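You operate a simulated robot arm through the tools that you are given. There is no shell and no other tool. Be economical: measure what you need, move in short steps, check, and stop when the job is done.

Carry out the task below with a simulated robot arm. There is one attempt and no reset: what you move stays moved.

TASK
Set the missing rivet in the green hinge plate, then load the purple one.
Fine: slide out again; green plate in the red caddy, purple plate in the slide's nest.

It is judged by the outcome, as a careful person would: the job done as asked, and still so three seconds after it is handed in. It fails if anything else is knocked over, pushed out of place, dropped, spilled or broken.

THE ROBOT
A 7-joint arm with a two-finger parallel gripper, fixed in place. Base frame: the origin is at the foot of the arm, x ahead of it, y to its left, z up; the work surface is at about z = 880. Readings come in mm, degrees, newtons and seconds.
Its first joint turns from -166.0 to 166.0 degrees. Payload 4.4 kg.
Tool frame: the origin (TCP) lies between the finger pads and is the grasp point; the fingertips stand 23 mm ahead of it; z points along the fingers, y is the line along which they close. The gripper opens to 94 mm. The fingers are 38 mm wide and 10 mm thick; the gripper's body (54 by 96 mm) begins 39 mm behind the TCP.
Orientation is that of the tool frame in the base frame, as [roll, pitch, yaw] about the fixed x, y, z axes, in that order (R = Rz(yaw) Ry(pitch) Rx(roll)). With the fingers straight down and closing along the base's y, the tool's x points along the base's -x, its y along +y and its z along -z.

THE INTERFACE
- The arm moves only by the tool servo_tool. Its argument "steps" is one flat list of numbers, 7 for each row, row after row: the shift along the tool's x, y, z in units of 25 mm (1.0 is 25 mm), then the turn, a rotation vector about the tool's x, y, z in units of 5 degrees (1.0 is 5 degrees), then the opening, from 0 (shut) to 1 (fully open). In form: [x, y, z, wx, wy, wz, hand, x, y, z, wx, wy, wz, hand, ...]. A call has 1 to 12 rows; each row shifts and turns the commanded pose from where the row before left it, along the tool's axes as they then stand. A call with a number of a shift or a turn outside -1 to 1 is refused whole. Rows are played at 5 a second. More than 50 mm and 8.6 degrees between two rows, or a gripper value outside its range, and nothing of the call is played. Where a pose cannot be reached the arm comes as near as it can. A force on the tool above 90 N (or 10 N above the force at the start of the call, whichever is more), or a blocked arm, ends the call early, and 0.2 s more pass. Each finger travels about 72 mm/s and halts on what it meets, pressing with about 38 N; the grip force reading is that of the motor and also rises with nothing between the fingers. The clock runs only during rows and for 0.2 s after the last one: add rows that do not move to give the fingers time. The reply holds the time, the measured pose of the TCP, the force on the tool along the base axes, the opening and the grip force, in the units named above and with some noise, with the torque about the TCP (base axes, N m) and any sound that the robot's microphone picked up, and new pictures: "show" is both (left out), scene, wrist or none.
- Cameras (640 x 400 px; columns grow to the right, rows downward): "scene" is fixed at [219.8, 501.3, 1467.6]; the picture's right is [-0.55, -0.84, 0.00], its down [-0.34, 0.22, -0.91] and it looks along [0.76, -0.50, -0.41] (base axes); focal length 316 px, centre (320, 200). "wrist" rides on the gripper at [87, 16, -74] in the tool frame; the picture's right is [-0.18, 0.98, 0.00], its down [-0.58, -0.11, -0.81] and it looks along [-0.79, -0.15, 0.59] (tool axes); focal length 243 px, centre (320, 200).
- point_at(camera, pixels): there is no depth. For up to 12 entries [column, row, z] of the newest picture of that camera ("zoom" is the newest enlarged one), the place [x, y] in the base frame at which the ray of that pixel passes the height z, good to about 2 mm. No time passes.
- inspect(camera, box): a new picture of the part [left, top, right, bottom] of that camera's present view, enlarged. No time passes.
- close_job(): hands the job in; it is judged then, once.

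Go step by step. Measure first, check grasps and placings, and put right what went wrong. The budget is 80 turns and 200 pictures, counting those below and the enlarged ones. Unless the task says otherwise, let go and move clear before handing in, and close with one line.

The tools are called after ">>>" as name(argument=value, ...) on one line, values as JSON. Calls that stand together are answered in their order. servo_tool: Moves the arm, as the interface text tells. Its arguments: {"type":"object","properties":{"steps":{"type":"array","items":{"type":"number"}},"show":{"type":"string","enum":["both","scene","wrist","none"]}},"required":["steps"]} The other tools are called the same way: point_at (camera, pixels) gives the place at which the rays of pixels pass given heights; inspect (camera, box) takes an enlarged picture of a part of a camera's view; close_job () hands the job in.

At the start:

```text
t: 0.0
position: [682.4, 264.6, 1354.7]
orientation: [-180.0, 0.0, -180.0]
ft_force: [0.6, -0.2, 0.7]
wrist_torque: [0.02, -0.01, 0.03]
gripper_width: 94.0
grip_force: 0.0
```

scene: 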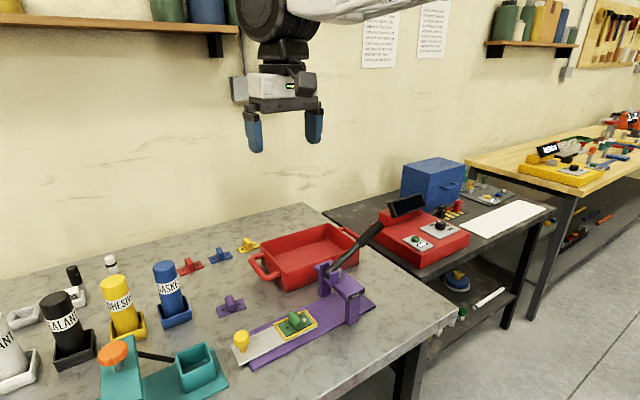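
wrist: 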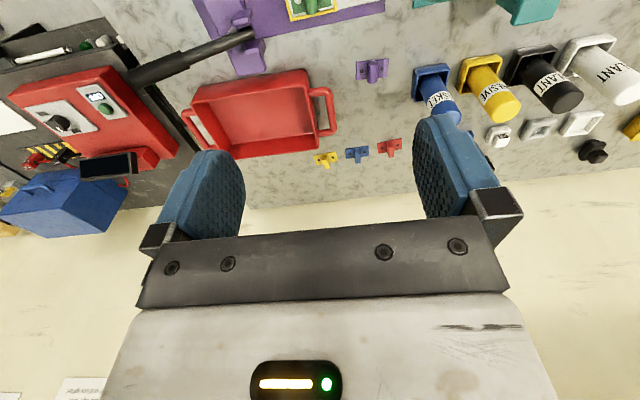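

The scene shows a purple press with a slide (yellow knob near 241,342), green plate in a nest (295,322), lever with black handle (405,207), and red caddy (310,255). I'll enlarge these parts to understand the mechanism.

>>> inspect(camera="scene", box=[210, 190, 440, 380])

>>> inspect(camera="scene", box=[220, 280, 340, 370])

>>> inspect(camera="wrist", box=[180, 0, 420, 180])

```text
2.11 times, centred on (325, 285) of scene
```

zoom: 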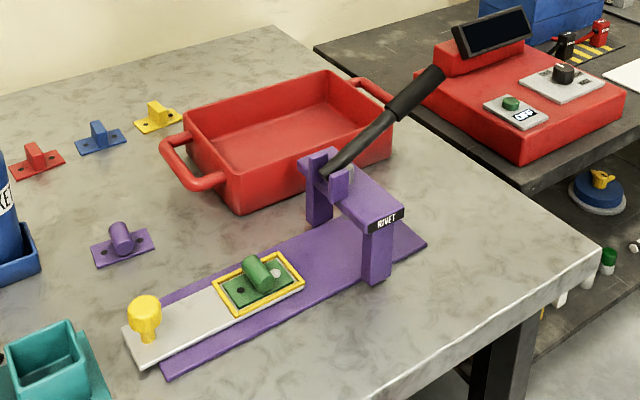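

```text
4.44 times, centred on (280, 325) of scene
```

zoom: 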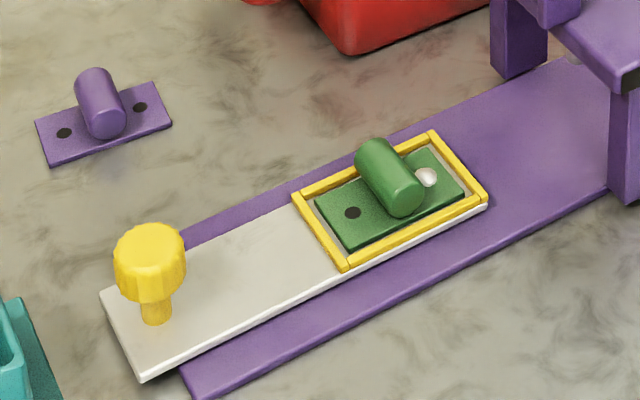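

```text
2.22 times, centred on (300, 90) of wrist
```

zoom: 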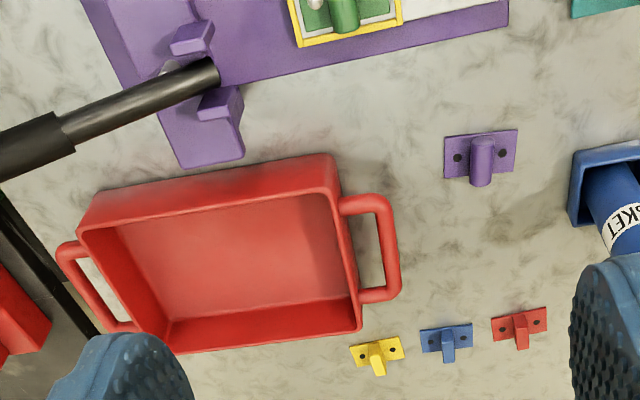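

The green plate's empty hole is on the knob side; the set rivet is on the press side. I'll measure the geometry of slide, nest, press and caddy.

>>> inspect(camera="scene", box=[290, 190, 440, 340])

>>> point_at(camera="scene", pixels=[[241, 334, 930], [244, 352, 895], [238, 352, 895], [247, 364, 893], [275, 325, 897], [298, 338, 897], [329, 325, 897], [307, 312, 897], [286, 328, 897], [304, 320, 897], [376, 300, 882], [251, 368, 882]])

>>> point_at(camera="wrist", pixels=[[362, 71, 882], [382, 70, 882], [372, 66, 897], [263, 100, 895], [310, 134, 895], [205, 140, 895], [197, 100, 940], [303, 70, 940], [318, 132, 940], [186, 155, 940], [250, 34, 1030], [130, 75, 1100]])

```text
2.67 times, centred on (365, 265) of scene
```

zoom: 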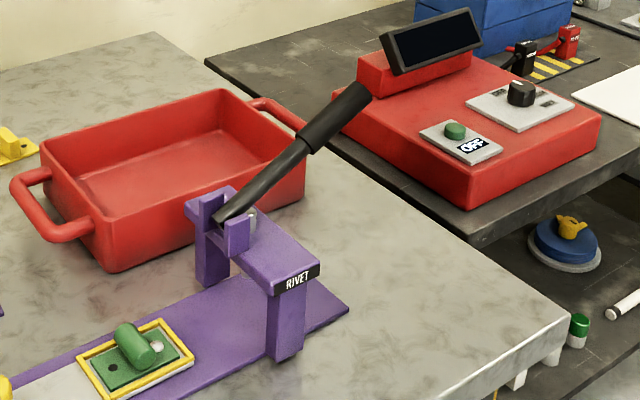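

```text
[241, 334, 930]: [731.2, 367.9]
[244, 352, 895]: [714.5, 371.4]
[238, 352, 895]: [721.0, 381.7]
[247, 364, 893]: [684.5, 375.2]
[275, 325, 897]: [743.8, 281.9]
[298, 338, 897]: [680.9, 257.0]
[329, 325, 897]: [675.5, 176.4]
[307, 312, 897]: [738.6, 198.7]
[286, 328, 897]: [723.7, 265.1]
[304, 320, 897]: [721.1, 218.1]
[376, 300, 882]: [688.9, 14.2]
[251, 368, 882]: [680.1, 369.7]
```

```text
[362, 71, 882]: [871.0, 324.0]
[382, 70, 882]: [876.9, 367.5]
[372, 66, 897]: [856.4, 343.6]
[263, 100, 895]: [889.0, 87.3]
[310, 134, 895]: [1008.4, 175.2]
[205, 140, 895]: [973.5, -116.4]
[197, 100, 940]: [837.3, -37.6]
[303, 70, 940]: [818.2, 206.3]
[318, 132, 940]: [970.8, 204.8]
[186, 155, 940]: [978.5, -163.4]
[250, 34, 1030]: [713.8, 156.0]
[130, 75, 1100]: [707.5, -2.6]
```

I misjudged zoom offsets; a better view is needed. I'll draw the arm back toward the base so that the wrist camera faces the press.

>>> servo_tool(steps=[1, 0, 0, 0, 0, 0, 1, 1, 0, 0, 0, 0, 0, 1, 1, 0, 0, 0, 0, 0, 1, 1, 0, 0.4, 0, 0, 0, 1, 1, 0, 0.4, 0, 0, 0, 1, 1, 0, 0.4, 0, 0, 0, 1, 1, 0, 0.4, 0, 0, 0, 1, 1, 0, 0.4, 0, 0, 0, 1, 1, 0, 0, 0, 0, 0, 1, 0, -1, 0, 0, 0, 0, 1, 0, 0, 0, 0, 0, 0, 1])

```text
t: 2.4
position: [456.6, 238.9, 1304.7]
orientation: [-180.0, 0.0, 180.0]
ft_force: [0.5, 0.1, -0.7]
wrist_torque: [0.01, -0.03, 0.01]
gripper_width: 93.9
grip_force: 0.0
```

scene: 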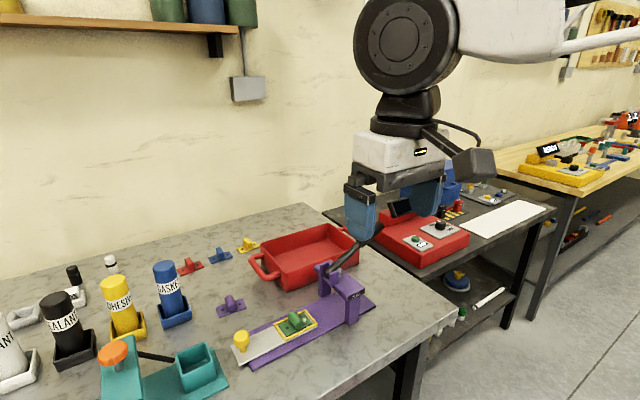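
wrist: 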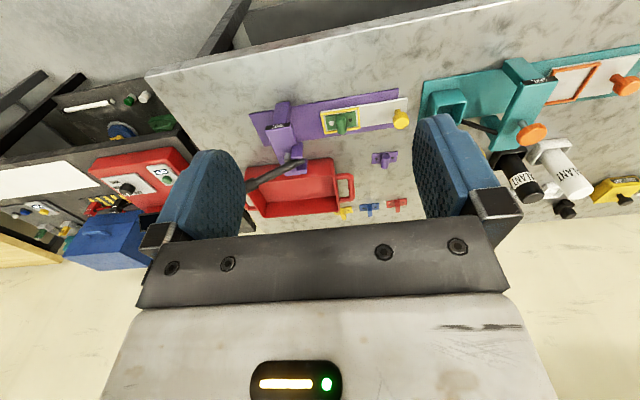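

The wrist view now shows the press at (320,130), and also a teal twin press. I'll enlarge and measure.

>>> inspect(camera="wrist", box=[240, 75, 420, 190])

>>> inspect(camera="wrist", box=[310, 85, 420, 155])

```text
3.48 times, centred on (330, 132) of wrist
```

zoom: 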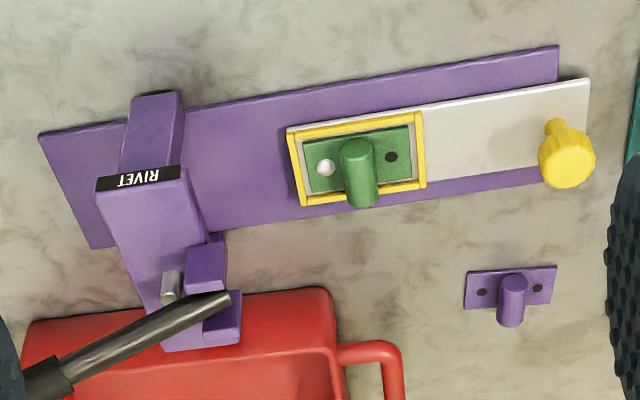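

```text
5.71 times, centred on (365, 120) of wrist
```

zoom: 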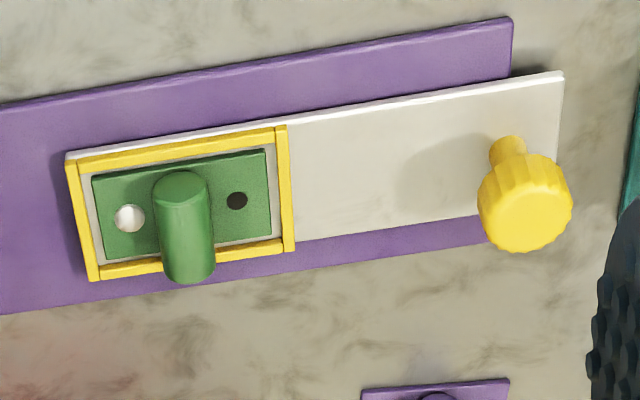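

I'll triangulate key points (nest corners, knob, ram frame) using both views at several heights.

>>> point_at(camera="zoom", pixels=[[65, 155, 895], [65, 155, 910], [283, 128, 895], [283, 128, 910], [293, 248, 910], [92, 280, 910], [128, 218, 900], [128, 218, 910], [236, 200, 900], [236, 200, 910], [527, 205, 930], [527, 205, 950]])

>>> point_at(camera="scene", pixels=[[274, 324.6, 895], [274, 324.6, 910], [285.7, 340.4, 895], [285.7, 340.4, 910], [317.7, 324, 910], [305.3, 309.7, 910], [304.2, 320, 900], [304.2, 320, 910], [287.3, 327.7, 900], [287.3, 327.7, 910], [241, 335, 930], [241, 335, 950]])

```text
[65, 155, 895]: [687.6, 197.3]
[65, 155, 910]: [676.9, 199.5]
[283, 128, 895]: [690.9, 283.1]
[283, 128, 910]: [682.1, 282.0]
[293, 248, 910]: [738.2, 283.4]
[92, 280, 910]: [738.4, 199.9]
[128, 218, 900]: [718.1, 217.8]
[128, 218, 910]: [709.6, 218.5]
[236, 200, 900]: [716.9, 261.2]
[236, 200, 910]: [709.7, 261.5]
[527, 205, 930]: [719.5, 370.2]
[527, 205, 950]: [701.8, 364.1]
```

```text
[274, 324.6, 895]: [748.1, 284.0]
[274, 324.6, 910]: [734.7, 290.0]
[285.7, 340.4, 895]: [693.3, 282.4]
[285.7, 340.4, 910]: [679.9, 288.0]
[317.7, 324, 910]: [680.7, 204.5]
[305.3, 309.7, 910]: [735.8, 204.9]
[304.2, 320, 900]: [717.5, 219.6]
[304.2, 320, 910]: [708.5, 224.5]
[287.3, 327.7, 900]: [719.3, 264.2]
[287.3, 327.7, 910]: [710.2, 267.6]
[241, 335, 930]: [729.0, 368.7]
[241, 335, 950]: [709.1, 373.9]
```

Nest: x 688–744, y 198–283; rivet (718,218), empty hole (718,262), z≈898. Now measure the press frame relative to that, using the first enlarged region again.

>>> inspect(camera="wrist", box=[235, 90, 325, 190])

>>> inspect(camera="scene", box=[300, 240, 390, 340])

>>> inspect(camera="wrist", box=[420, 40, 640, 180])

```text
4.00 times, centred on (280, 140) of wrist
```

zoom: 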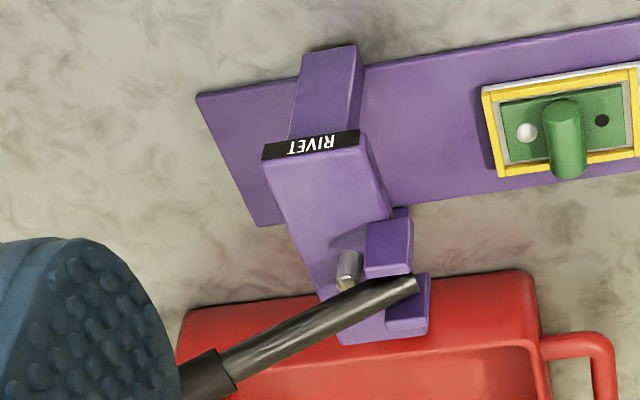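

```text
4.00 times, centred on (345, 290) of scene
```

zoom: 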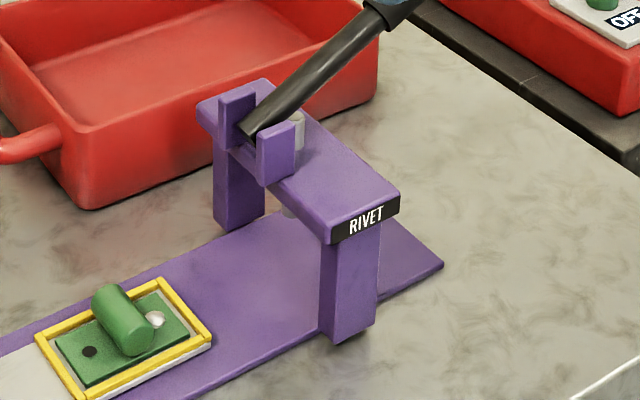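

```text
2.86 times, centred on (530, 110) of wrist
```

zoom: 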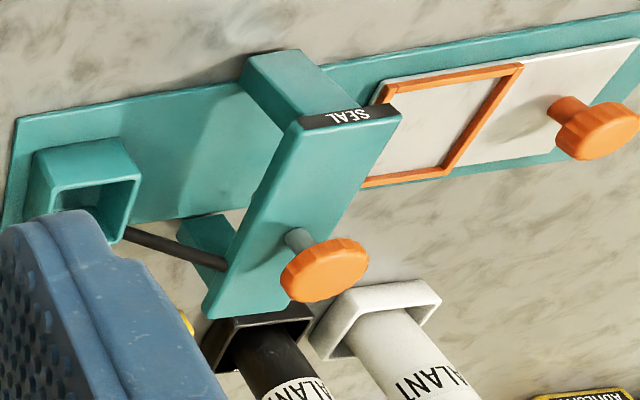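

The grey ram rod passes through the beam (scene ~(338,268) top; wrist ~(287,157)). I'll triangulate ram, posts and lever handle.

>>> point_at(camera="scene", pixels=[[339.5, 268.5, 980], [339.5, 268.5, 1000], [339.5, 268.5, 1020], [337, 293, 910], [337, 293, 930], [337, 293, 950], [348, 325.5, 890], [347, 325, 882], [359, 321, 890], [332, 295, 890], [319, 297, 890], [376, 306, 890]])

>>> point_at(camera="wrist", pixels=[[286.5, 161, 980], [286.5, 161, 1000], [286.5, 161, 1020], [265, 129, 970], [265, 129, 990], [291, 125, 970], [291, 125, 990], [275, 103, 900], [290, 101, 900], [249, 114, 890], [264, 146.5, 890], [304, 158, 1010]])

>>> point_at(camera="scene", pixels=[[326, 272, 1000], [357.5, 250, 1050], [383, 234, 1100], [347, 298, 970], [347, 298, 990], [365, 290, 970], [365, 290, 990], [364, 241, 1060], [364, 241, 1090], [364, 241, 1120]])

```text
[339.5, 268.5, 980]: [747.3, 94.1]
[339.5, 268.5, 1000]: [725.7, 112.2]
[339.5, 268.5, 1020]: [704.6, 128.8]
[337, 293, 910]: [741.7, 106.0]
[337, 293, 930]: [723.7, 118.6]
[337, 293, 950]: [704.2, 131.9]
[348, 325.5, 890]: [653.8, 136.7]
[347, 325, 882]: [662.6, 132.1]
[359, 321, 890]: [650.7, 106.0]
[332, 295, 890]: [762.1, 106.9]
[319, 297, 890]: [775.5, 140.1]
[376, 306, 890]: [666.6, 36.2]
```

```text
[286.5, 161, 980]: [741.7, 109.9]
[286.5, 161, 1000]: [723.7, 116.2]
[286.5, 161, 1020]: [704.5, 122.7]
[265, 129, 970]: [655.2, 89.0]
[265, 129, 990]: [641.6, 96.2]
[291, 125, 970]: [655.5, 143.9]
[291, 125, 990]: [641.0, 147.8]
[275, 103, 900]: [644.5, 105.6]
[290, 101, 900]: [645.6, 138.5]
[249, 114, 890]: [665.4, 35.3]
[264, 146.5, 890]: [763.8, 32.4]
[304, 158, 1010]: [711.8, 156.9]
```

```text
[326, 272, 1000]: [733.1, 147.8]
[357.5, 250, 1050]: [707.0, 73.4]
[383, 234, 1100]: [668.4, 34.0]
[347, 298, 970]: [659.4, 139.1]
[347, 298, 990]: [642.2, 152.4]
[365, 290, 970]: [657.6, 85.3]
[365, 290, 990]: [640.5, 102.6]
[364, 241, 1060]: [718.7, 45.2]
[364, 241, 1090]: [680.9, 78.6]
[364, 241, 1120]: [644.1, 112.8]
```

The ram is near (720,118), so the empty hole reaches it with ~144 mm of slide travel (the rivet with ~100). Before grasping the knob I check for neighbouring obstacles (teal bin, blue bottle) around it.

>>> point_at(camera="scene", pixels=[[215, 347, 950], [198, 390, 900], [228, 383, 890], [190, 312, 890], [182, 270, 990], [241, 346, 912], [241, 328, 932], [241, 328, 940], [249, 338, 930], [233, 338, 930]])

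>>> point_at(camera="wrist", pixels=[[401, 119, 930], [401, 128, 940], [393, 119, 930], [409, 119, 930], [420, 110, 890], [407, 95, 895], [399, 91, 890]])

>>> inspect(camera="scene", box=[216, 320, 266, 370])

```text
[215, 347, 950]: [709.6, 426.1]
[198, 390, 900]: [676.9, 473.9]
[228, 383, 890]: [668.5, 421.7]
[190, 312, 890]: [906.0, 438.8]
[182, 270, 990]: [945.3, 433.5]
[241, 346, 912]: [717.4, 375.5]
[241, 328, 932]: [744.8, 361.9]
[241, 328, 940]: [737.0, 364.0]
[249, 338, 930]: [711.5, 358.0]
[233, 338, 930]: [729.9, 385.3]
```

```text
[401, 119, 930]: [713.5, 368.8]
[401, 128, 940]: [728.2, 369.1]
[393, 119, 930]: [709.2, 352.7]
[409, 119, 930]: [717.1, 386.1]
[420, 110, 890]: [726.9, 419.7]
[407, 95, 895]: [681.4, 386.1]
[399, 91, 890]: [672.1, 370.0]
```

```text
8.00 times, centred on (241, 345) of scene
```

zoom: 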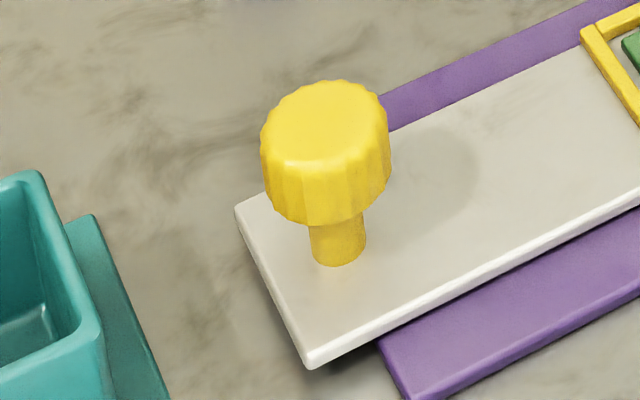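

Knob centre is at about (715,370), head z≈922–944, and the teal bin begins at y≈421. I move above the knob with the hand partly closed.

>>> servo_tool(steps=[-0.94, 0.476, 0.95, 0, 0, 0, 0.6, -0.94, 0.476, 0.95, 0, 0, 0, 0.6, -0.94, 0.476, 0.95, 0, 0, 0, 0.6, -0.94, 0.476, 0.95, 0, 0, 0, 0.6, -0.94, 0.476, 0.95, 0, 0, 0, 0.6, -0.94, 0.476, 0.95, 0, 0, 0, 0.6, -0.94, 0.476, 0.95, 0, 0, 0, 0.6, -0.94, 0.476, 0.95, 0, 0, 0, 0.6, -0.94, 0.476, 0.95, 0, 0, 0, 0.6, -0.94, 0.476, 0.95, 0, 0, 0, 0.6, -0.94, 0.476, 0.95, 0, 0, 0, 0.6, 0, 0, 0, 0, 0, 0, 0.6])

```text
t: 5.0
position: [717.1, 370.4, 1043.5]
orientation: [180.0, 0.1, 180.0]
ft_force: [0.1, 0.2, 0.2]
wrist_torque: [0.0, 0.0, -0.04]
gripper_width: 56.6
grip_force: 0.0
```

scene: 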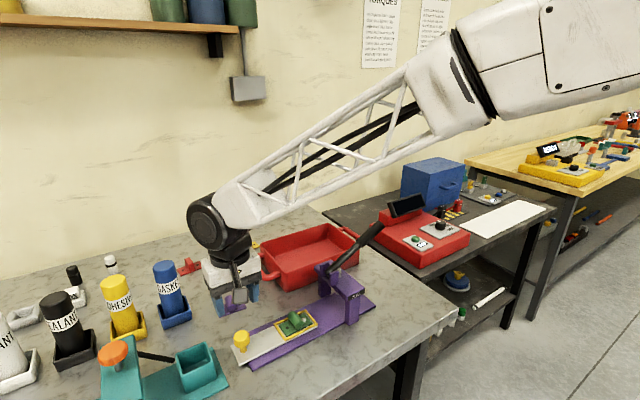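
wrist: 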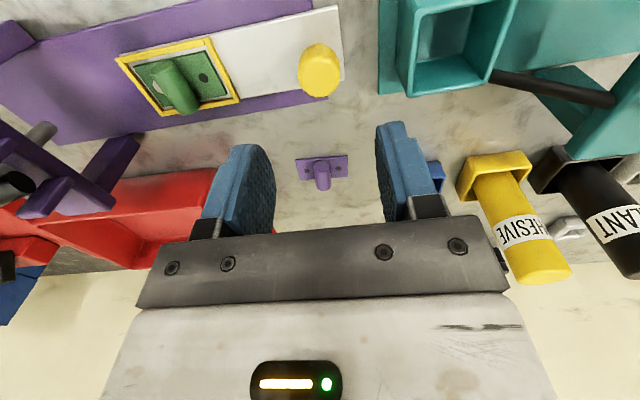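

The knob is straight below. I descend to z≈932 and close on it.

>>> servo_tool(steps=[0.05, 0, 1, 0, 0, 0, 0.6, 0, 0, 1, 0, 0, 0, 0.6, 0, 0, 1, 0, 0, 0, 0.6, 0, 0, 0.75, 0, 0, 0, 0.6, 0, 0, 0.7, 0, 0, 0, 0.6, 0, 0, 0, 0, 0, 0, 0.6, 0, 0, 0, 0, 0, 0, 0.2, 0, 0, 0, 0, 0, 0, 0.2, 0, 0, 0, 0, 0, 0, 0.2])

```text
t: 7.0
position: [713.6, 369.4, 930.5]
orientation: [180.0, 0.0, 179.9]
ft_force: [-4.3, -39.5, 5.3]
wrist_torque: [-0.03, 0.03, -0.32]
gripper_width: 31.8
grip_force: 45.1
```

scene: 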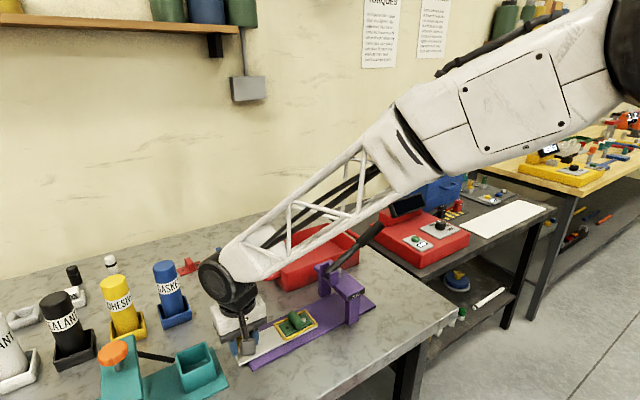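
wrist: 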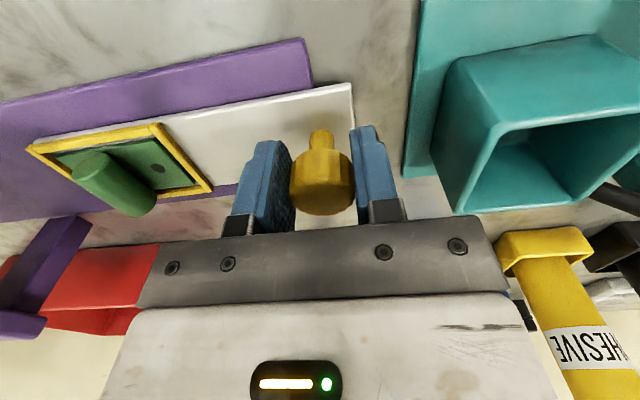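

Only the inner finger touches (the outer one has a gap; force −39 N along y), so the knob is a few mm further in. I close fully while shifting in −y.

>>> servo_tool(steps=[0, -0.1, 0, 0, 0, 0, 0.1, 0, -0.1, 0, 0, 0, 0, 0.1, 0, 0, 0, 0, 0, 0, 0.1, 0, 0, 0, 0, 0, 0, 0.1])

```text
t: 8.0
position: [713.3, 365.0, 930.1]
orientation: [180.0, 0.0, 180.0]
ft_force: [18.3, 2.5, -9.1]
wrist_torque: [-0.28, -1.02, 0.14]
gripper_width: 31.7
grip_force: 44.5
```

scene: 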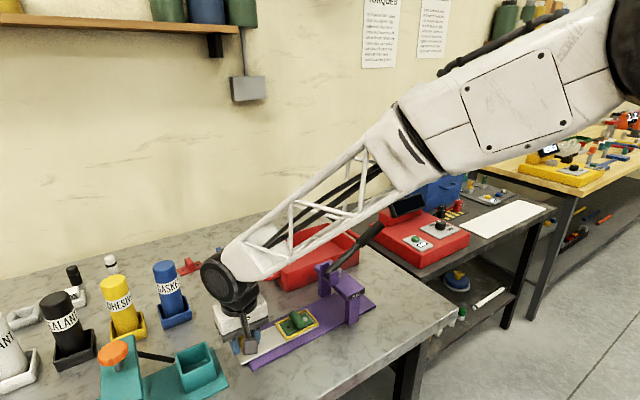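
wrist: 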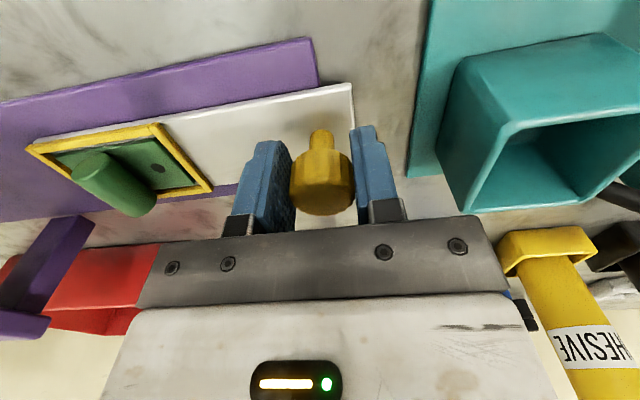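

Now the knob is held firmly on both sides. I relieve the sideways force and push the slide in 80 mm as a first move.

>>> servo_tool(steps=[-0.06, -0.4, 0, 0, 0, 0, 0.1, 0, -0.7, 0, 0, 0, 0, 0.1, 0, -0.7, 0, 0, 0, 0, 0.1, 0, -0.7, 0, 0, 0, 0, 0.1, 0, -0.7, 0, 0, 0, 0, 0.1, 0, 0, 0, 0, 0, 0, 0.1])

```text
t: 9.4
position: [714.4, 285.0, 931.3]
orientation: [-179.9, 0.0, -180.0]
ft_force: [-24.1, 1.4, -1.2]
wrist_torque: [-0.35, 0.35, 0.11]
gripper_width: 31.8
grip_force: 45.2
```

scene: 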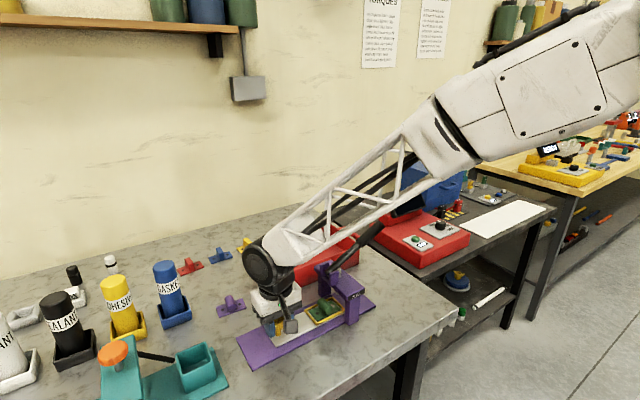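
wrist: 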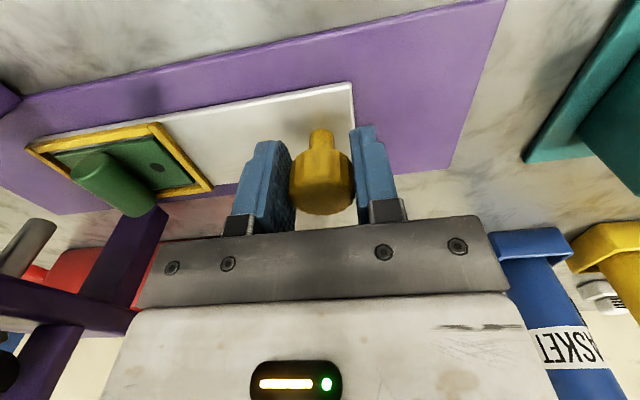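

The slide follows freely. I push 40 mm more in small steps.

>>> servo_tool(steps=[0.03, -0.32, 0, 0, 0, 0, 0.1, 0, -0.32, 0, 0, 0, 0, 0.1, 0, -0.32, 0, 0, 0, 0, 0.1, 0, -0.32, 0, 0, 0, 0, 0.1, 0, -0.32, 0, 0, 0, 0, 0.1, 0, 0, 0, 0, 0, 0, 0.1])

```text
t: 10.8
position: [714.3, 245.8, 931.6]
orientation: [180.0, 0.1, 179.9]
ft_force: [-0.5, -0.5, 2.0]
wrist_torque: [-0.26, 0.57, -0.02]
gripper_width: 31.8
grip_force: 44.8
```

scene: 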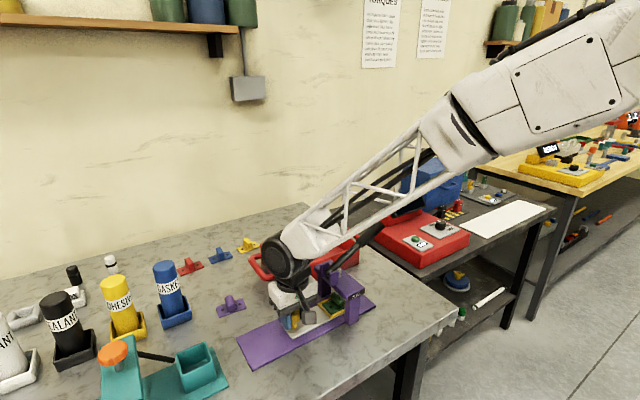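
wrist: 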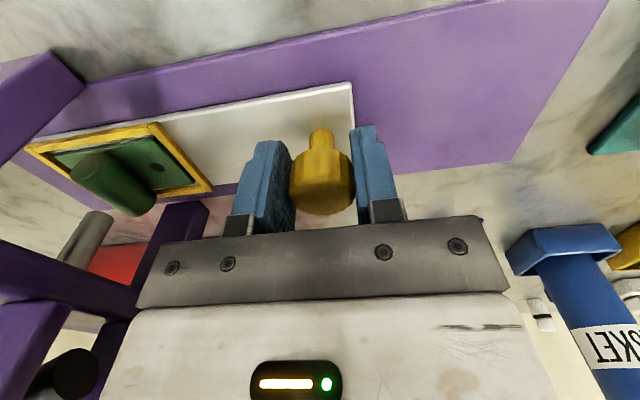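

Still free at 124 mm of travel. I continue 20 mm slowly, watching for a stop.

>>> servo_tool(steps=[0, -0.16, 0, 0, 0, 0, 0.1, 0, -0.16, 0, 0, 0, 0, 0.1, 0, -0.16, 0, 0, 0, 0, 0.1, 0, -0.16, 0, 0, 0, 0, 0.1, 0, -0.16, 0, 0, 0, 0, 0.1, 0, 0, 0, 0, 0, 0, 0.1])

```text
t: 12.2
position: [714.3, 225.9, 930.9]
orientation: [-180.0, 0.0, 180.0]
ft_force: [15.7, -3.0, -0.6]
wrist_torque: [-0.33, -0.86, -0.19]
gripper_width: 31.8
grip_force: 44.7
```

scene: 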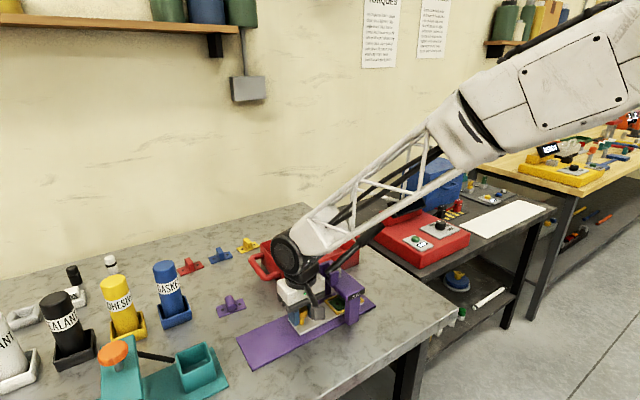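
wrist: 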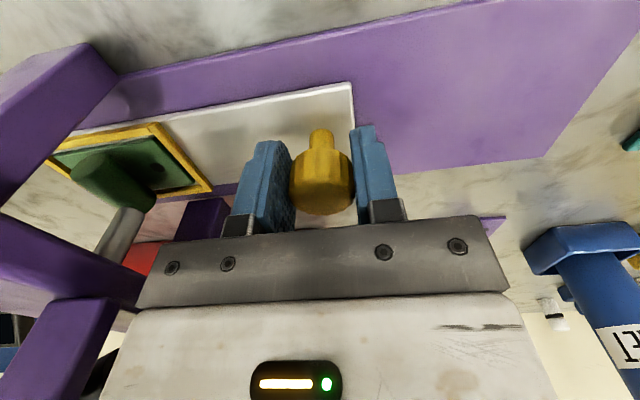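

No stop yet at ~144 mm; the ram (grey rod near (125,225)) is now close. I enlarge to see it relative to the hole at (158,168).

>>> inspect(camera="wrist", box=[20, 100, 240, 260])

>>> point_at(camera="wrist", pixels=[[158, 168, 897], [135, 210, 915], [135, 210, 930], [135, 210, 945], [105, 262, 960], [212, 187, 905]])

>>> inspect(camera="scene", box=[270, 250, 390, 340])

```text
2.50 times, centred on (130, 180) of wrist
```

zoom: 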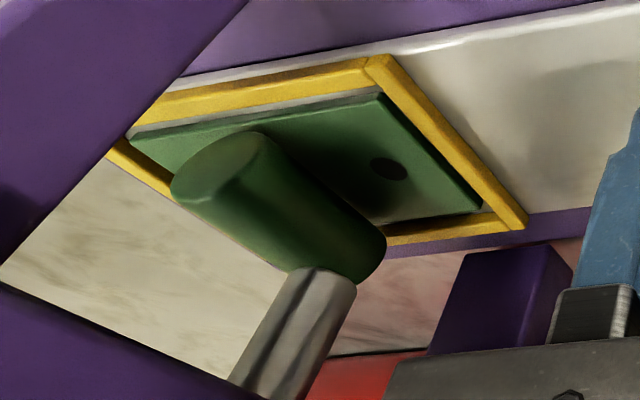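

```text
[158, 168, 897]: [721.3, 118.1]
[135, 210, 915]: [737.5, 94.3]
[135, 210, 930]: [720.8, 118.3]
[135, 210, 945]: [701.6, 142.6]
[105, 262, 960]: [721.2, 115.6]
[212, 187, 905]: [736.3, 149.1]
```

```text
4.44 times, centred on (330, 295) of scene
```

zoom: 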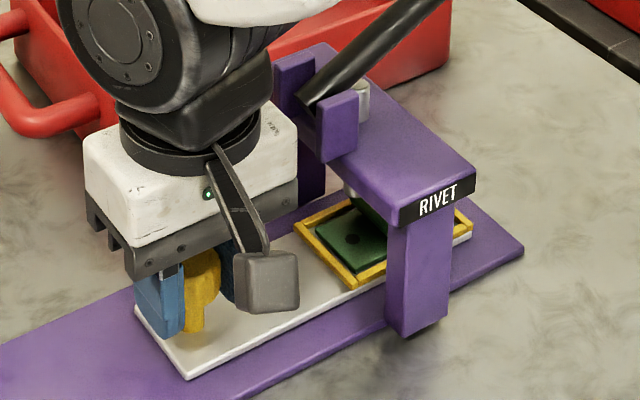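

Hole is at (721,118), and the ram axis passes (721,118) — aligned. I nudge 3 mm further to feel whether the inner stop is here.

>>> servo_tool(steps=[0, -0.06, 0, 0, 0, 0, 0.1, 0, -0.06, 0, 0, 0, 0, 0.1, 0, 0, 0, 0, 0, 0, 0.1], show="wrist")

```text
t: 13.0
position: [714.2, 224.3, 930.9]
orientation: [180.0, 0.2, -179.8]
ft_force: [22.1, 80.6, -1.4]
wrist_torque: [0.03, 0.01, 0.17]
gripper_width: 31.6
grip_force: 45.1
```

wrist: 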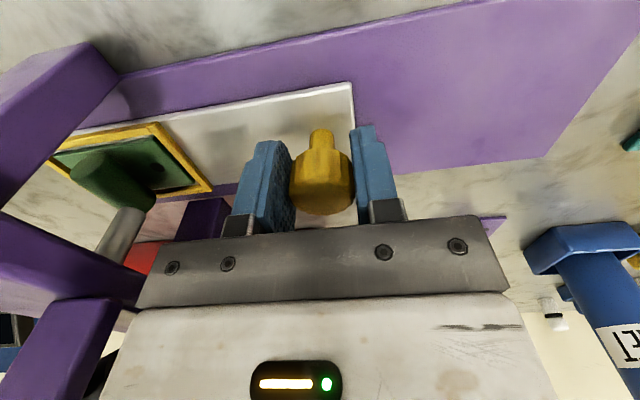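

The inner stop is felt at y≈224 (Fy 80 N), and there the empty hole is under the ram. I relax the push, release and rise straight up.

>>> servo_tool(steps=[0, 0.05, 0, 0, 0, 0, 0.1, 0, 0, 0, 0, 0, 0, 0.5, 0, 0, 0, 0, 0, 0, 0.6, 0, 0, -0.5, 0, 0, 0, 0.6, 0, 0, -1, 0, 0, 0, 0.6, 0, 0, -1, 0, 0, 0, 0.6, 0, 0, -1, 0, 0, 0, 0.6, 0, 0, -1, 0, 0, 0, 0.6, 0.3, 0, -1, 0, 0, 0, 0.6, 1, 0, -1, 0, 0, 0, 0.6, 1, 0, -1, 0, 0, 0, 0.6, 1, 0, -1, 0, 0, 0, 0.6])

>>> servo_tool(steps=[1, -0.4, -1, 0, 0, 0, 0.1, 1, -0.4, -1, 0, 0, 0, 0.1, 1, -0.4, -1, 0, 0, 0, 0.1, 1, -0.4, 0, 0, 0, 0, 0.1, 1, -0.4, 0, 0, 0, 0, 0.1, 0.5, 0, 0, 0, 0, 0, 0.1, 0, 0, 0, 0, 0, 0, 0.1])

```text
t: 15.6
position: [632.8, 223.8, 1145.1]
orientation: [-180.0, 0.0, -179.9]
ft_force: [-0.4, -0.1, 0.2]
wrist_torque: [0.0, 0.04, 0.02]
gripper_width: 56.7
grip_force: 0.0
```

scene: 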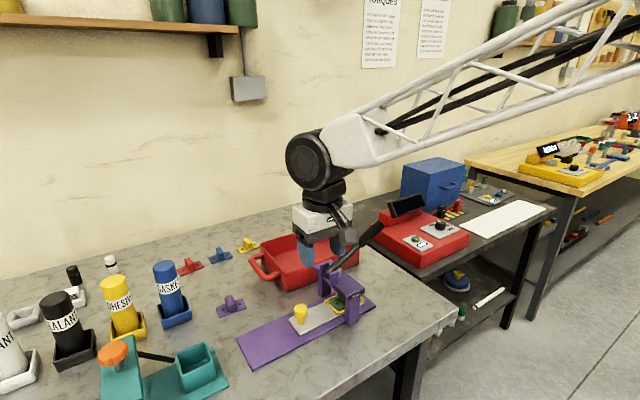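
wrist: 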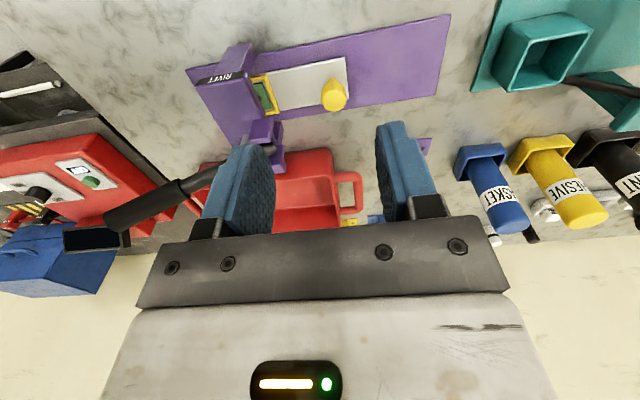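

```text
t: 17.2
position: [493.9, 173.0, 1218.6]
orientation: [179.9, 0.0, -180.0]
ft_force: [0.4, -0.8, -0.3]
wrist_torque: [-0.01, 0.02, 0.0]
gripper_width: 9.3
grip_force: 0.1
```

scene: 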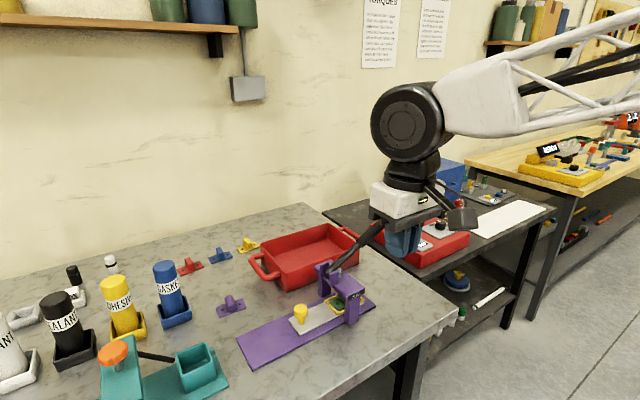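
wrist: 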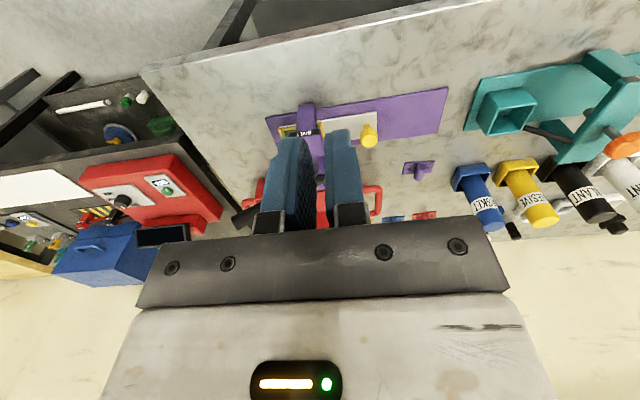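

The slide is fully in and the nest sits under the ram. Triangulating the earlier images puts the lever's grip end at about (722,−20,1083), pivot near y=150. I move with closed fingers above the grip.

>>> servo_tool(steps=[-0.5, -1, 0, 0, 0, 0, 0, -0.5, -1, 0, 0, 0, 0, 0, -0.8, -1, 0, 0, 0, 0, 0, -0.9, -1, 0, 0, 0, 0, 0, -1, -1, 0.2, 0, 0, 0, 0, -1, -1, 0.3, 0, 0, 0, 0, -1, -1, 0.4, 0, 0, 0, 0, -1, 0, 0.6, 0, 0, 0, 0, -1, 0, 0.6, 0, 0, 0, 0, -1, 0, 0.3, 0, 0, 0, 0, -0.4, 0, 0, 0, 0, 0, 0, 0, 0, 0, 0, 0, 0, 0])

```text
t: 19.8
position: [722.9, -2.6, 1158.1]
orientation: [-180.0, 0.0, -179.9]
ft_force: [-0.7, 0.4, 0.5]
wrist_torque: [-0.01, -0.01, -0.01]
gripper_width: 0.0
grip_force: 37.9
```

scene: 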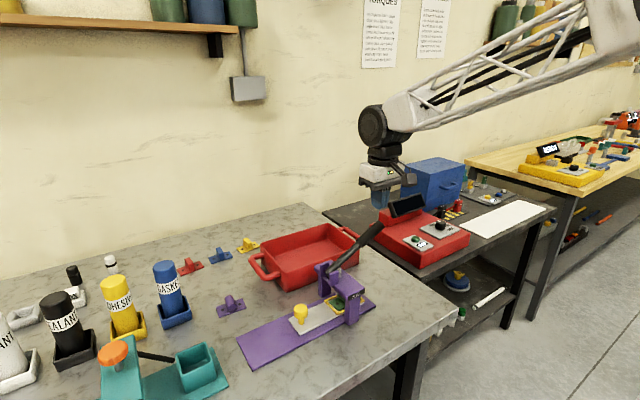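
wrist: 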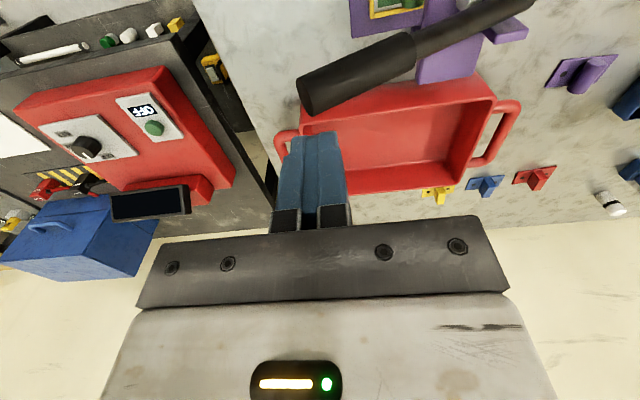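

The black grip end is at wrist (308,95). I check where it lies relative to the fingertips.

>>> point_at(camera="wrist", pixels=[[309, 95, 1070], [309, 95, 1085], [309, 95, 1100], [400, 55, 1050], [400, 55, 1035], [320, 135, 1135]])

>>> point_at(camera="scene", pixels=[[379, 226, 1070], [379, 226, 1085], [379, 226, 1100], [358, 248, 1050], [358, 248, 1035]])

```text
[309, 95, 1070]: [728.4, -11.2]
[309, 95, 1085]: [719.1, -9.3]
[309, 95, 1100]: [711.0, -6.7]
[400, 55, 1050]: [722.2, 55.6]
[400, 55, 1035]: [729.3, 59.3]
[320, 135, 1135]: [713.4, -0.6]
```

```text
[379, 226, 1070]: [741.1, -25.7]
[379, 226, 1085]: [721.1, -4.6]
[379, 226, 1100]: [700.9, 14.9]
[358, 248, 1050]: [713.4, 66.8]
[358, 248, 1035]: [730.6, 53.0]
```

Grip end ≈(720,−8,1085). I'll press at y≈12; descend to just touch and a little further.

>>> servo_tool(steps=[0.05, 0.6, 0, 0, 0, 0, 0, 0, 0, 0.8, 0, 0, 0, 0, 0, 0, 0.8, 0, 0, 0, 0, 0, 0, 0.4, 0, 0, 0, 0, 0, 0, 0.4, 0, 0, 0, 0])

```text
t: 21.0
position: [719.2, 12.8, 1099.7]
orientation: [-180.0, 0.2, -179.9]
ft_force: [-0.2, 0.4, 0.1]
wrist_torque: [0.02, 0.02, 0.01]
gripper_width: 0.2
grip_force: 38.6
```

scene: 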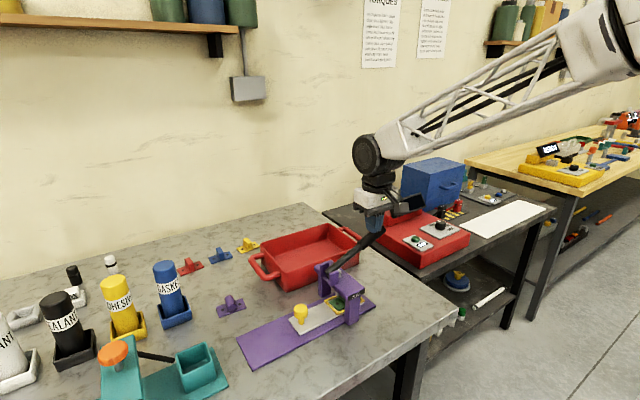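
wrist: 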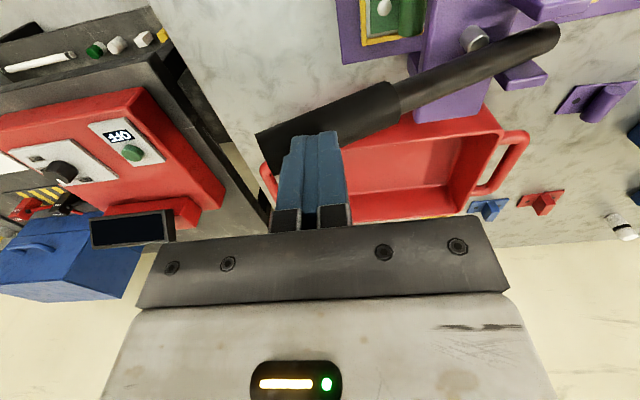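

The fingertips are over the grip, not yet touching. I continue down in short steps.

>>> servo_tool(steps=[0, 0, 0.3, 0, 0, 0, 0, 0, 0, 0.3, 0, 0, 0, 0, 0, 0, 0.3, 0, 0, 0, 0, 0, 0, 0.3, 0, 0, 0, 0, 0, 0, 0, 0, 0, 0, 0], show="wrist")

```text
t: 22.2
position: [720.6, 14.4, 1068.7]
orientation: [180.0, 0.0, -179.9]
ft_force: [-0.2, -0.1, 0.4]
wrist_torque: [-0.02, -0.03, 0.03]
gripper_width: 0.1
grip_force: 38.0
```

wrist: 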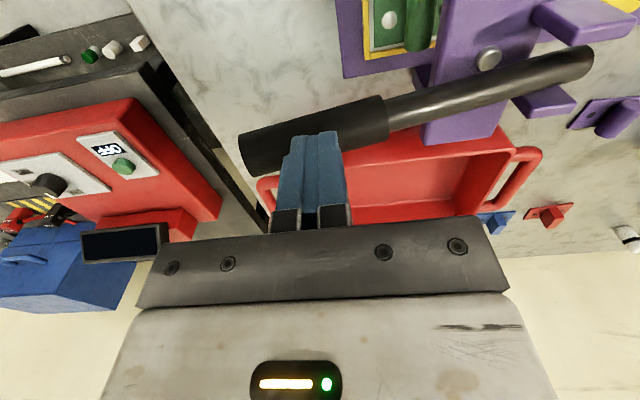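

The lever is following almost without force (ram top at (488,60) has sunk). I keep pressing.

>>> servo_tool(steps=[0, 0, 0.3, 0, 0, 0, 0, 0, 0, 0.3, 0, 0, 0, 0, 0, 0, 0.3, 0, 0, 0, 0, 0, 0, 0.3, 0, 0, 0, 0, 0, 0, 0, 0, 0, 0, 0])

```text
t: 23.4
position: [721.1, 13.7, 1039.1]
orientation: [-180.0, 0.0, -180.0]
ft_force: [0.0, 0.3, 0.7]
wrist_torque: [0.01, 0.05, -0.01]
gripper_width: 0.0
grip_force: 38.4
```

scene: 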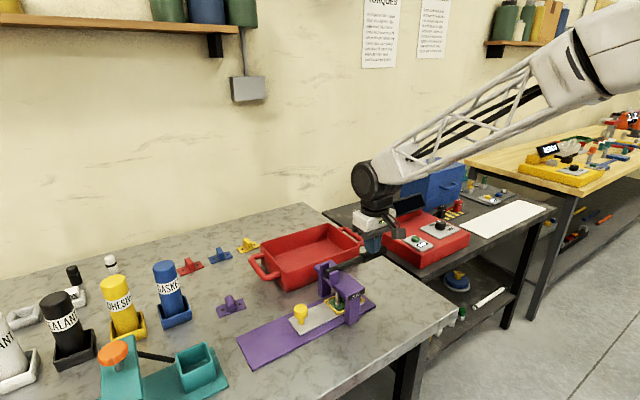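
wrist: 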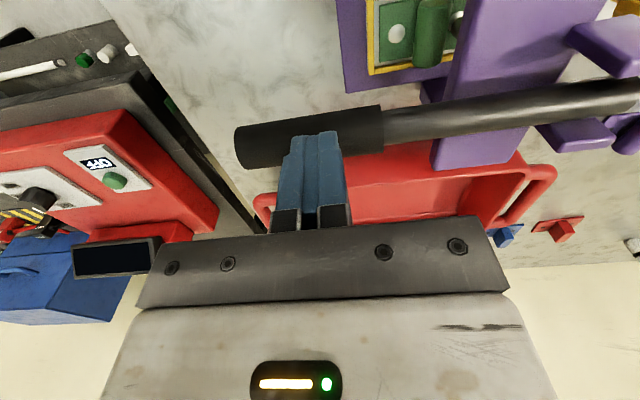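

The lever is nearly level and the ram's foot shows at (457,22) by the empty hole. Press on.

>>> servo_tool(steps=[0, 0, 0.2, 0, 0, 0, 0, 0, 0, 0.2, 0, 0, 0, 0, 0, 0, 0.2, 0, 0, 0, 0, 0, 0, 0.2, 0, 0, 0, 0, 0, 0, 0, 0, 0, 0, 0], show="wrist")

```text
t: 24.5
position: [722.2, 15.3, 1026.1]
orientation: [179.9, 0.7, 179.9]
ft_force: [-19.0, -2.0, 36.1]
wrist_torque: [0.2, 0.53, 0.11]
gripper_width: 0.2
grip_force: 37.9
stopped in row 5: the force on the tool passed its limit at 92 N (the readings are from after the stop); the commanded pose is now the measured one
```

wrist: 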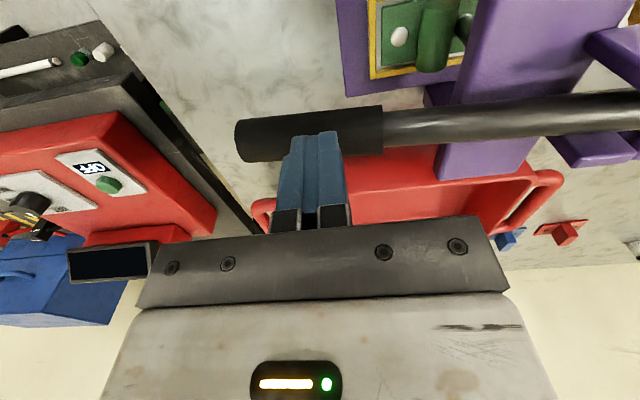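

Force passed 92 N with the lever level: the ram has bottomed. I press once more gently to be sure it's the hard end, not just partway.

>>> servo_tool(steps=[0, 0, 0.04, 0, 0, 0, 0, 0, 0, 0.04, 0, 0, 0, 0, 0, 0, 0.04, 0, 0, 0, 0, 0, 0, 0.04, 0, 0, 0, 0, 0, 0, 0, 0, 0, 0, 0], show="scene")

>>> inspect(camera="scene", box=[280, 230, 400, 340])

```text
t: 25.6
position: [723.5, 12.7, 1027.6]
orientation: [-179.9, 0.9, -179.9]
ft_force: [-22.5, -6.3, 38.9]
wrist_torque: [0.15, 0.62, 0.14]
gripper_width: 0.0
grip_force: 38.0
stopped in row 5: the force on the tool passed its limit at 93 N (the readings are from after the stop); the commanded pose is now the measured one
```

scene: 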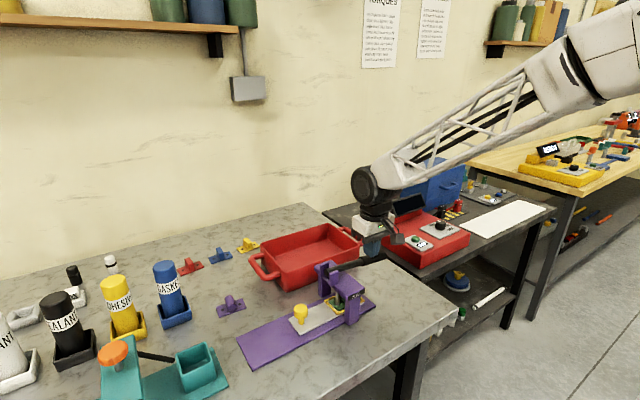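

```text
3.64 times, centred on (340, 285) of scene
```

zoom: 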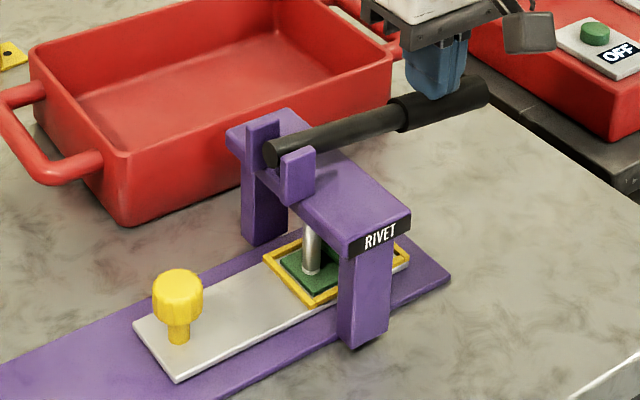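

The ram is seated on the plate at the hole, hard end reached. I raise the hand and see whether the lever springs back.

>>> servo_tool(steps=[0, 0, -0.3, 0, 0, 0, 0, 0, 0, -0.8, 0, 0, 0, 0, 0, 0, -1, 0, 0, 0, 0, 0, 0, -1, 0, 0, 0, 0, 0, 0, -1, 0, 0, 0, 0, 0, 0, -1, 0, 0, 0, 0, 0, 0, 0, 0, 0, 0, 0])

>>> inspect(camera="scene", box=[280, 230, 400, 340])

```text
t: 27.1
position: [721.9, 14.2, 1149.7]
orientation: [-180.0, 0.8, -180.0]
ft_force: [-0.2, -0.9, -0.1]
wrist_torque: [-0.02, 0.01, 0.04]
gripper_width: 0.2
grip_force: 37.6
```

scene: 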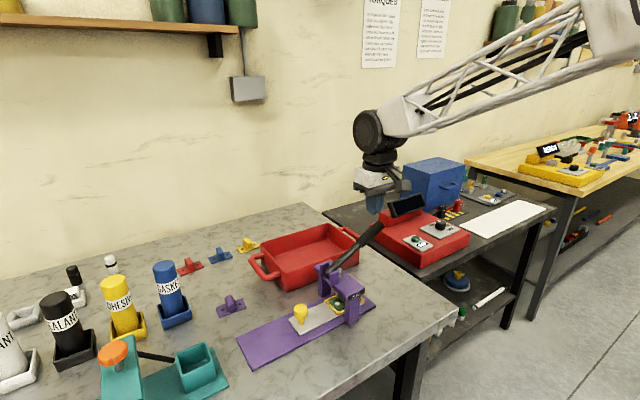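
wrist: 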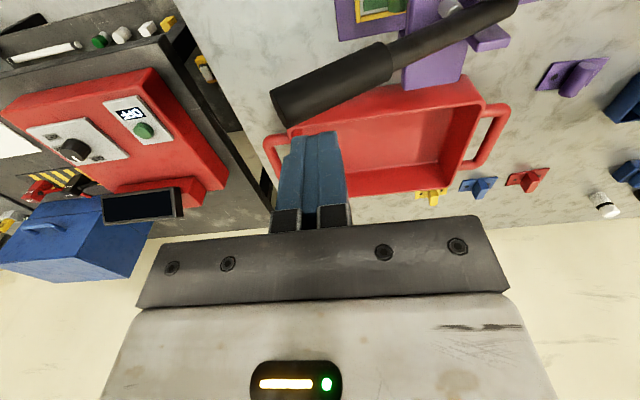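

```text
3.64 times, centred on (340, 285) of scene
```

zoom: 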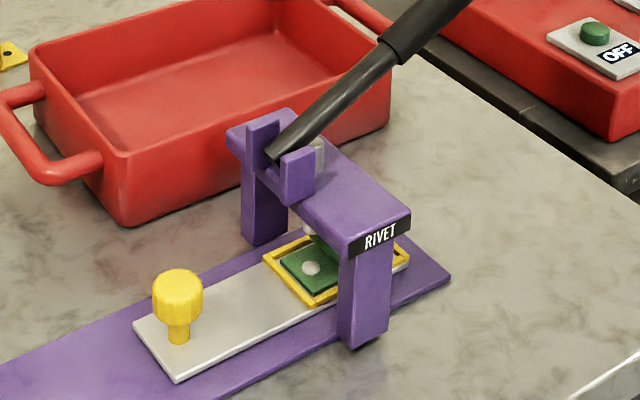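

The lever sprang back up and a new rivet head shows at the formerly empty hole. Next I go back above the knob at (714,225).

>>> servo_tool(steps=[0, 0, -0.6, 0, 0.16, 0, 0.3, 0, 1, 0, 0, 0, 0, 0.6, 0, 1, 0, 0, 0, 0, 0.6, 0, 1, 0, 0, 0, 0, 0.6, 0, 1, 0, 0, 0, 0, 0.6, 0, 1, 0, 0, 0, 0, 0.6, 0, 1, 0, 0, 0, 0, 0.6, 0.1, 1, 0, 0, 0, 0, 0.6, 0.1, 1, 0, 0, 0, 0, 0.6, 0.1, 0.44, 0.6, 0, 0, 0, 0.6, 0, 0, 1, 0, 0, 0, 0.6, 0, 0, 0, 0, 0, 0, 0.6])

```text
t: 29.8
position: [713.8, 224.8, 1127.5]
orientation: [-180.0, -0.1, 179.9]
ft_force: [-0.5, -0.2, -0.7]
wrist_torque: [0.01, 0.0, -0.02]
gripper_width: 56.3
grip_force: 0.0
```

scene: 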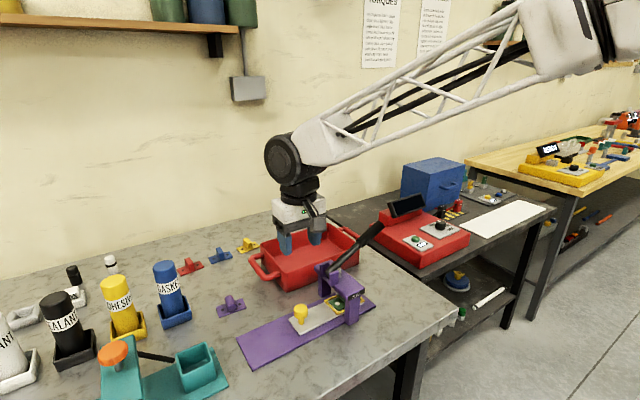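
wrist: 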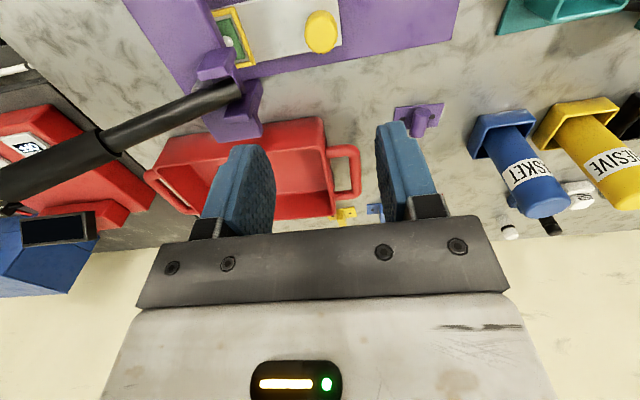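

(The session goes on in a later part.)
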